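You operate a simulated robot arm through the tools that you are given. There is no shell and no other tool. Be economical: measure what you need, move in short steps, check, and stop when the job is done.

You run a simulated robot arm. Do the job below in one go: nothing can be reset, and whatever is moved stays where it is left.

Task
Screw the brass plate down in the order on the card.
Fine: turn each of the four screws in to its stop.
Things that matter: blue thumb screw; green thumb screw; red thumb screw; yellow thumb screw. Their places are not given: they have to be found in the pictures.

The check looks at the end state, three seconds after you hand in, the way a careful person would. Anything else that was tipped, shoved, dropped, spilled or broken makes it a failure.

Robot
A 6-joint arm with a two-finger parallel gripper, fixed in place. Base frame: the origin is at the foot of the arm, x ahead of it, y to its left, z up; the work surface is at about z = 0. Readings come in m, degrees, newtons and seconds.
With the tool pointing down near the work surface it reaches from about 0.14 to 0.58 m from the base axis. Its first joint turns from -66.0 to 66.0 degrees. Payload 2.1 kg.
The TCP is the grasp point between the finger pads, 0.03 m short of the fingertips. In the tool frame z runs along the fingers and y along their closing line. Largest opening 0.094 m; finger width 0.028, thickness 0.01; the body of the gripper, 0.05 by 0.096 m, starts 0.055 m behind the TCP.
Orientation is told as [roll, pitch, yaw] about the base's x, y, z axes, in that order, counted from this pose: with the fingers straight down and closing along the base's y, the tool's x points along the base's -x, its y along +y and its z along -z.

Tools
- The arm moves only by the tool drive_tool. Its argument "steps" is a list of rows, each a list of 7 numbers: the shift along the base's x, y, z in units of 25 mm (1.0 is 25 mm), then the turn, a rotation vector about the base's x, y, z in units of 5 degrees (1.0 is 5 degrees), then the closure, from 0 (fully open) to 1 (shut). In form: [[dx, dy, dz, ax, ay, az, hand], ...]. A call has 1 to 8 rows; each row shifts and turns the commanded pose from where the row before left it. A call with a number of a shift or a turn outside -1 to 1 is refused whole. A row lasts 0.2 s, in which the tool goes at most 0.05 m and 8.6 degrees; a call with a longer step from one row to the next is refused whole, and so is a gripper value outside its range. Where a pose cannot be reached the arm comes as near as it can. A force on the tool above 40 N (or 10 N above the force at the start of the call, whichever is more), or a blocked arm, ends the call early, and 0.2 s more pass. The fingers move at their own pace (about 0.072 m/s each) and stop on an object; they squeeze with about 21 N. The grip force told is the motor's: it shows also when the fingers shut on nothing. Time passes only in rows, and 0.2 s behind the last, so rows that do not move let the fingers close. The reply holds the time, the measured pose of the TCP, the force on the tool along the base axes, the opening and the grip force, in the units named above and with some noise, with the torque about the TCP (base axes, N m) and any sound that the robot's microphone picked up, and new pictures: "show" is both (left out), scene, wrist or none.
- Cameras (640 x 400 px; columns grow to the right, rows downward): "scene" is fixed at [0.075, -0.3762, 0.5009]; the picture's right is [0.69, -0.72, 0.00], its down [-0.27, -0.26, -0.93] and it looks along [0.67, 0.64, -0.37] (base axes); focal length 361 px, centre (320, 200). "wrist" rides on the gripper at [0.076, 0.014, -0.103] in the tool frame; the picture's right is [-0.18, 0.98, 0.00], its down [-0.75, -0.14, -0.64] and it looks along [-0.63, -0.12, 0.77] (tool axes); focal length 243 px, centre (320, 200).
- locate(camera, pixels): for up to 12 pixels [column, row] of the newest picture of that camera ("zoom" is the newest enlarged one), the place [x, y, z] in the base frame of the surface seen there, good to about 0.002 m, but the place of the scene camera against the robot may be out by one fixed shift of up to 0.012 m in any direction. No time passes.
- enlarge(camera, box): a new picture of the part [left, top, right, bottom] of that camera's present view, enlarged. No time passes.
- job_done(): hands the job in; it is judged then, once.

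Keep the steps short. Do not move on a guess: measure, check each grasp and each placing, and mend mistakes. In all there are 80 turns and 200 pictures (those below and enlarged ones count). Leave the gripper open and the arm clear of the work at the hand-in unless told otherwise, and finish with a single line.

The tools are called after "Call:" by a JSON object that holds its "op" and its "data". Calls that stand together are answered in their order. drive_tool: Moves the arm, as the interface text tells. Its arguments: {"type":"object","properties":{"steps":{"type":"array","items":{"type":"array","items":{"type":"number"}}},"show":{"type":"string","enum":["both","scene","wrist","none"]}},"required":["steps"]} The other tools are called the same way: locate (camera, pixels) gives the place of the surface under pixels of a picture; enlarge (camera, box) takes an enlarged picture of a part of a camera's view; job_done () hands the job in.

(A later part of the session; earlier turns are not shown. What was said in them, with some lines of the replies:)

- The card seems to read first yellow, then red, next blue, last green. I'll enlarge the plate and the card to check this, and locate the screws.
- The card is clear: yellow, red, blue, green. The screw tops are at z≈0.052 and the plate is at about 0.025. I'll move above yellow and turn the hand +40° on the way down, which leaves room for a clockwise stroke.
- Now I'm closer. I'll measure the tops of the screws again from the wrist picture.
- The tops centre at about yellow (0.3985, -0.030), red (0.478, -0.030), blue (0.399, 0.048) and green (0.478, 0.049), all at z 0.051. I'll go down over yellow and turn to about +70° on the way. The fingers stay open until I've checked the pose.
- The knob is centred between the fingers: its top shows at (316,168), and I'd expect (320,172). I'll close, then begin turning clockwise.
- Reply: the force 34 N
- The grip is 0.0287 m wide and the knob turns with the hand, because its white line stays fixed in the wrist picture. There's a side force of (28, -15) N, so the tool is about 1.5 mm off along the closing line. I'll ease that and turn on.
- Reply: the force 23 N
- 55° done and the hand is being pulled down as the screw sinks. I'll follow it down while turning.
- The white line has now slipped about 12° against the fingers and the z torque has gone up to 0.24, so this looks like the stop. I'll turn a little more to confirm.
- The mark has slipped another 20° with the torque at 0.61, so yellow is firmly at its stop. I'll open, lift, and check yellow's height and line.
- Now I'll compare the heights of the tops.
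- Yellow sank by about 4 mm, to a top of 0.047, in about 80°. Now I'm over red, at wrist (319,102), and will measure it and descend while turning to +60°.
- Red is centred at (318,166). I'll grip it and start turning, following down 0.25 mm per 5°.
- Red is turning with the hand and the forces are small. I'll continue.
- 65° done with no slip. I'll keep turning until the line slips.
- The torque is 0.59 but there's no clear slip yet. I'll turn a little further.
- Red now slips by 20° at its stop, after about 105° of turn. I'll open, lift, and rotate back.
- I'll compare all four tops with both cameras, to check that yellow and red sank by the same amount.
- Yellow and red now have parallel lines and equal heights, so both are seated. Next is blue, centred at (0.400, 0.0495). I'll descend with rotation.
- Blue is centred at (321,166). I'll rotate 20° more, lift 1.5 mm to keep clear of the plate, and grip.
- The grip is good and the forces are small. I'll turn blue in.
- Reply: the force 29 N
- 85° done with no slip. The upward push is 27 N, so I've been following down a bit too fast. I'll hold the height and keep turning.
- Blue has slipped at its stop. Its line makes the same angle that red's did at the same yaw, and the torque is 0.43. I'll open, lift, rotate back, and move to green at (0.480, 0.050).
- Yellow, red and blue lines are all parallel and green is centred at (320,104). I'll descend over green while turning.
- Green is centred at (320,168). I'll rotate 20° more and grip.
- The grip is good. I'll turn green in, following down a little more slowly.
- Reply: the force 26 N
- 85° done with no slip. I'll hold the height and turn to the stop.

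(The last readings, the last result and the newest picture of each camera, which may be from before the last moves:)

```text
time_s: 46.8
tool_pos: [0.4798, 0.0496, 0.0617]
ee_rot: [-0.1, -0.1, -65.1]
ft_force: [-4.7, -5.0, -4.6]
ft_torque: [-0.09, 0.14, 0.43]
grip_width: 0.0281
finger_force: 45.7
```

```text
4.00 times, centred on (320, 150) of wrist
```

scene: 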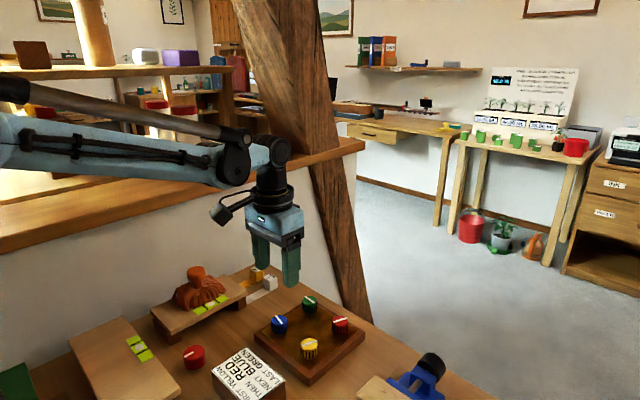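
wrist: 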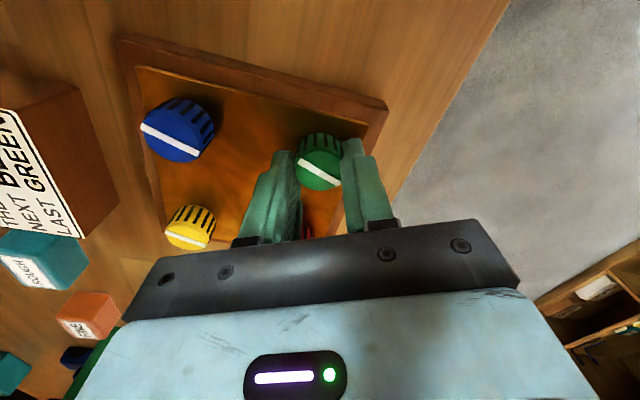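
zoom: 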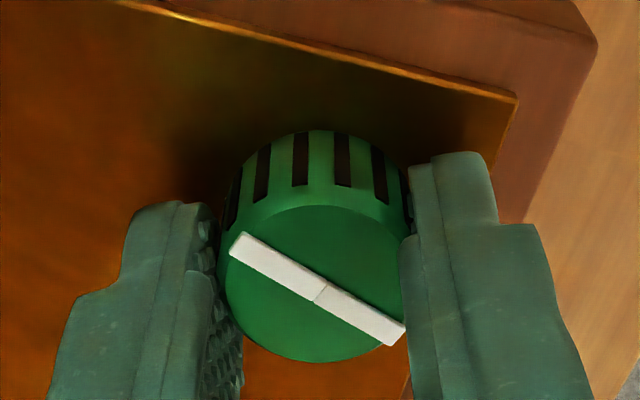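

Green shows the same slip and the same final angle at -65° as blue did, with a torque of 0.43, so it's seated. I'll open, lift clear, and check all four.

Call:
{"op": "drive_tool", "data": {"steps": [[0, 0, 0, 0, 0, 0, 0.3], [0, 0, 0, 0, 0, 0, 0.3], [0, 0, 1, 0, 0, 0, 0.3], [0, 0, 1, 0, 0, 1, 0], [0, 0, 1, 0, 0, 1, 0], [-0.5, -0.5, 1, 0, 0, 1, 0], [-1, -0.5, 1, 0, 0, 1, 0], [-1, 0, 1, 0, 0, 1, 0]]}}

Call:
{"op": "enlarge", "data": {"camera": "scene", "box": [240, 280, 380, 370]}}

Call:
{"op": "locate", "data": {"camera": "zoom", "pixels": [[303, 282], [445, 182], [180, 177], [320, 92]]}}

```text
time_s: 48.6
tool_pos: [0.4162, 0.0249, 0.2125]
ee_rot: [0.1, -0.1, -39.8]
ft_force: [0.7, -0.1, 0.7]
ft_torque: [-0.02, 0.0, -0.01]
grip_width: 0.094
finger_force: 0.0
```

scene: 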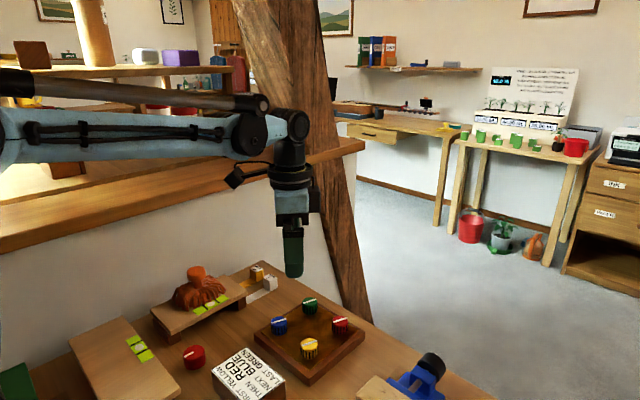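
wrist: 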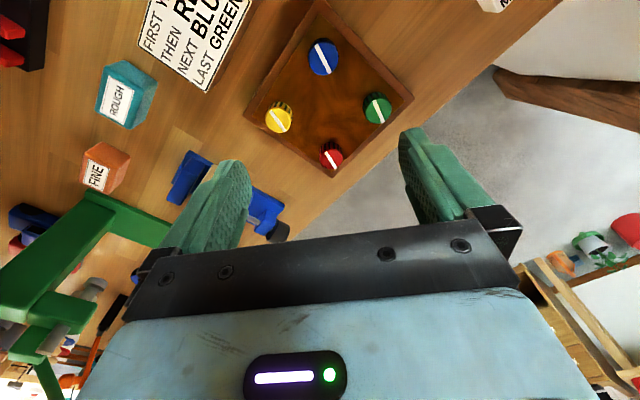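

```text
4.44 times, centred on (310, 325) of scene
```

zoom: 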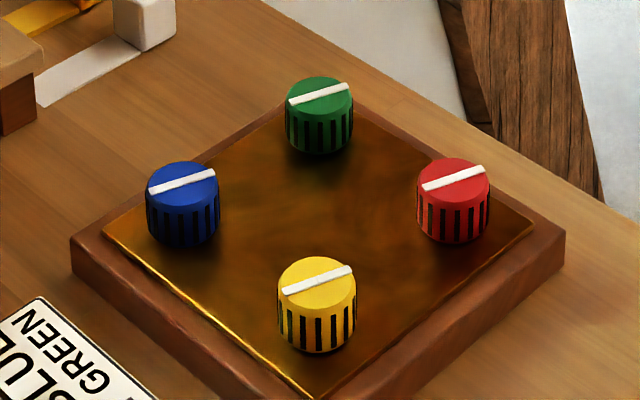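

```text
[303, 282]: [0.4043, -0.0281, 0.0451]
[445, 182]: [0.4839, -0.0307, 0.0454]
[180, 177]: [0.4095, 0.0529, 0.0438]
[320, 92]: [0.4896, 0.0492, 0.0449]
```

All four lines are parallel, all four heights match, and nothing else has moved. The gripper is open and clear, so I'm handing in.

Call:
{"op": "job_done", "data": {}}

```text
The job is handed in.
```

All four screws are turned in to their stops in the card's order (yellow, red, blue, green), and the job is handed in with the gripper open and clear.
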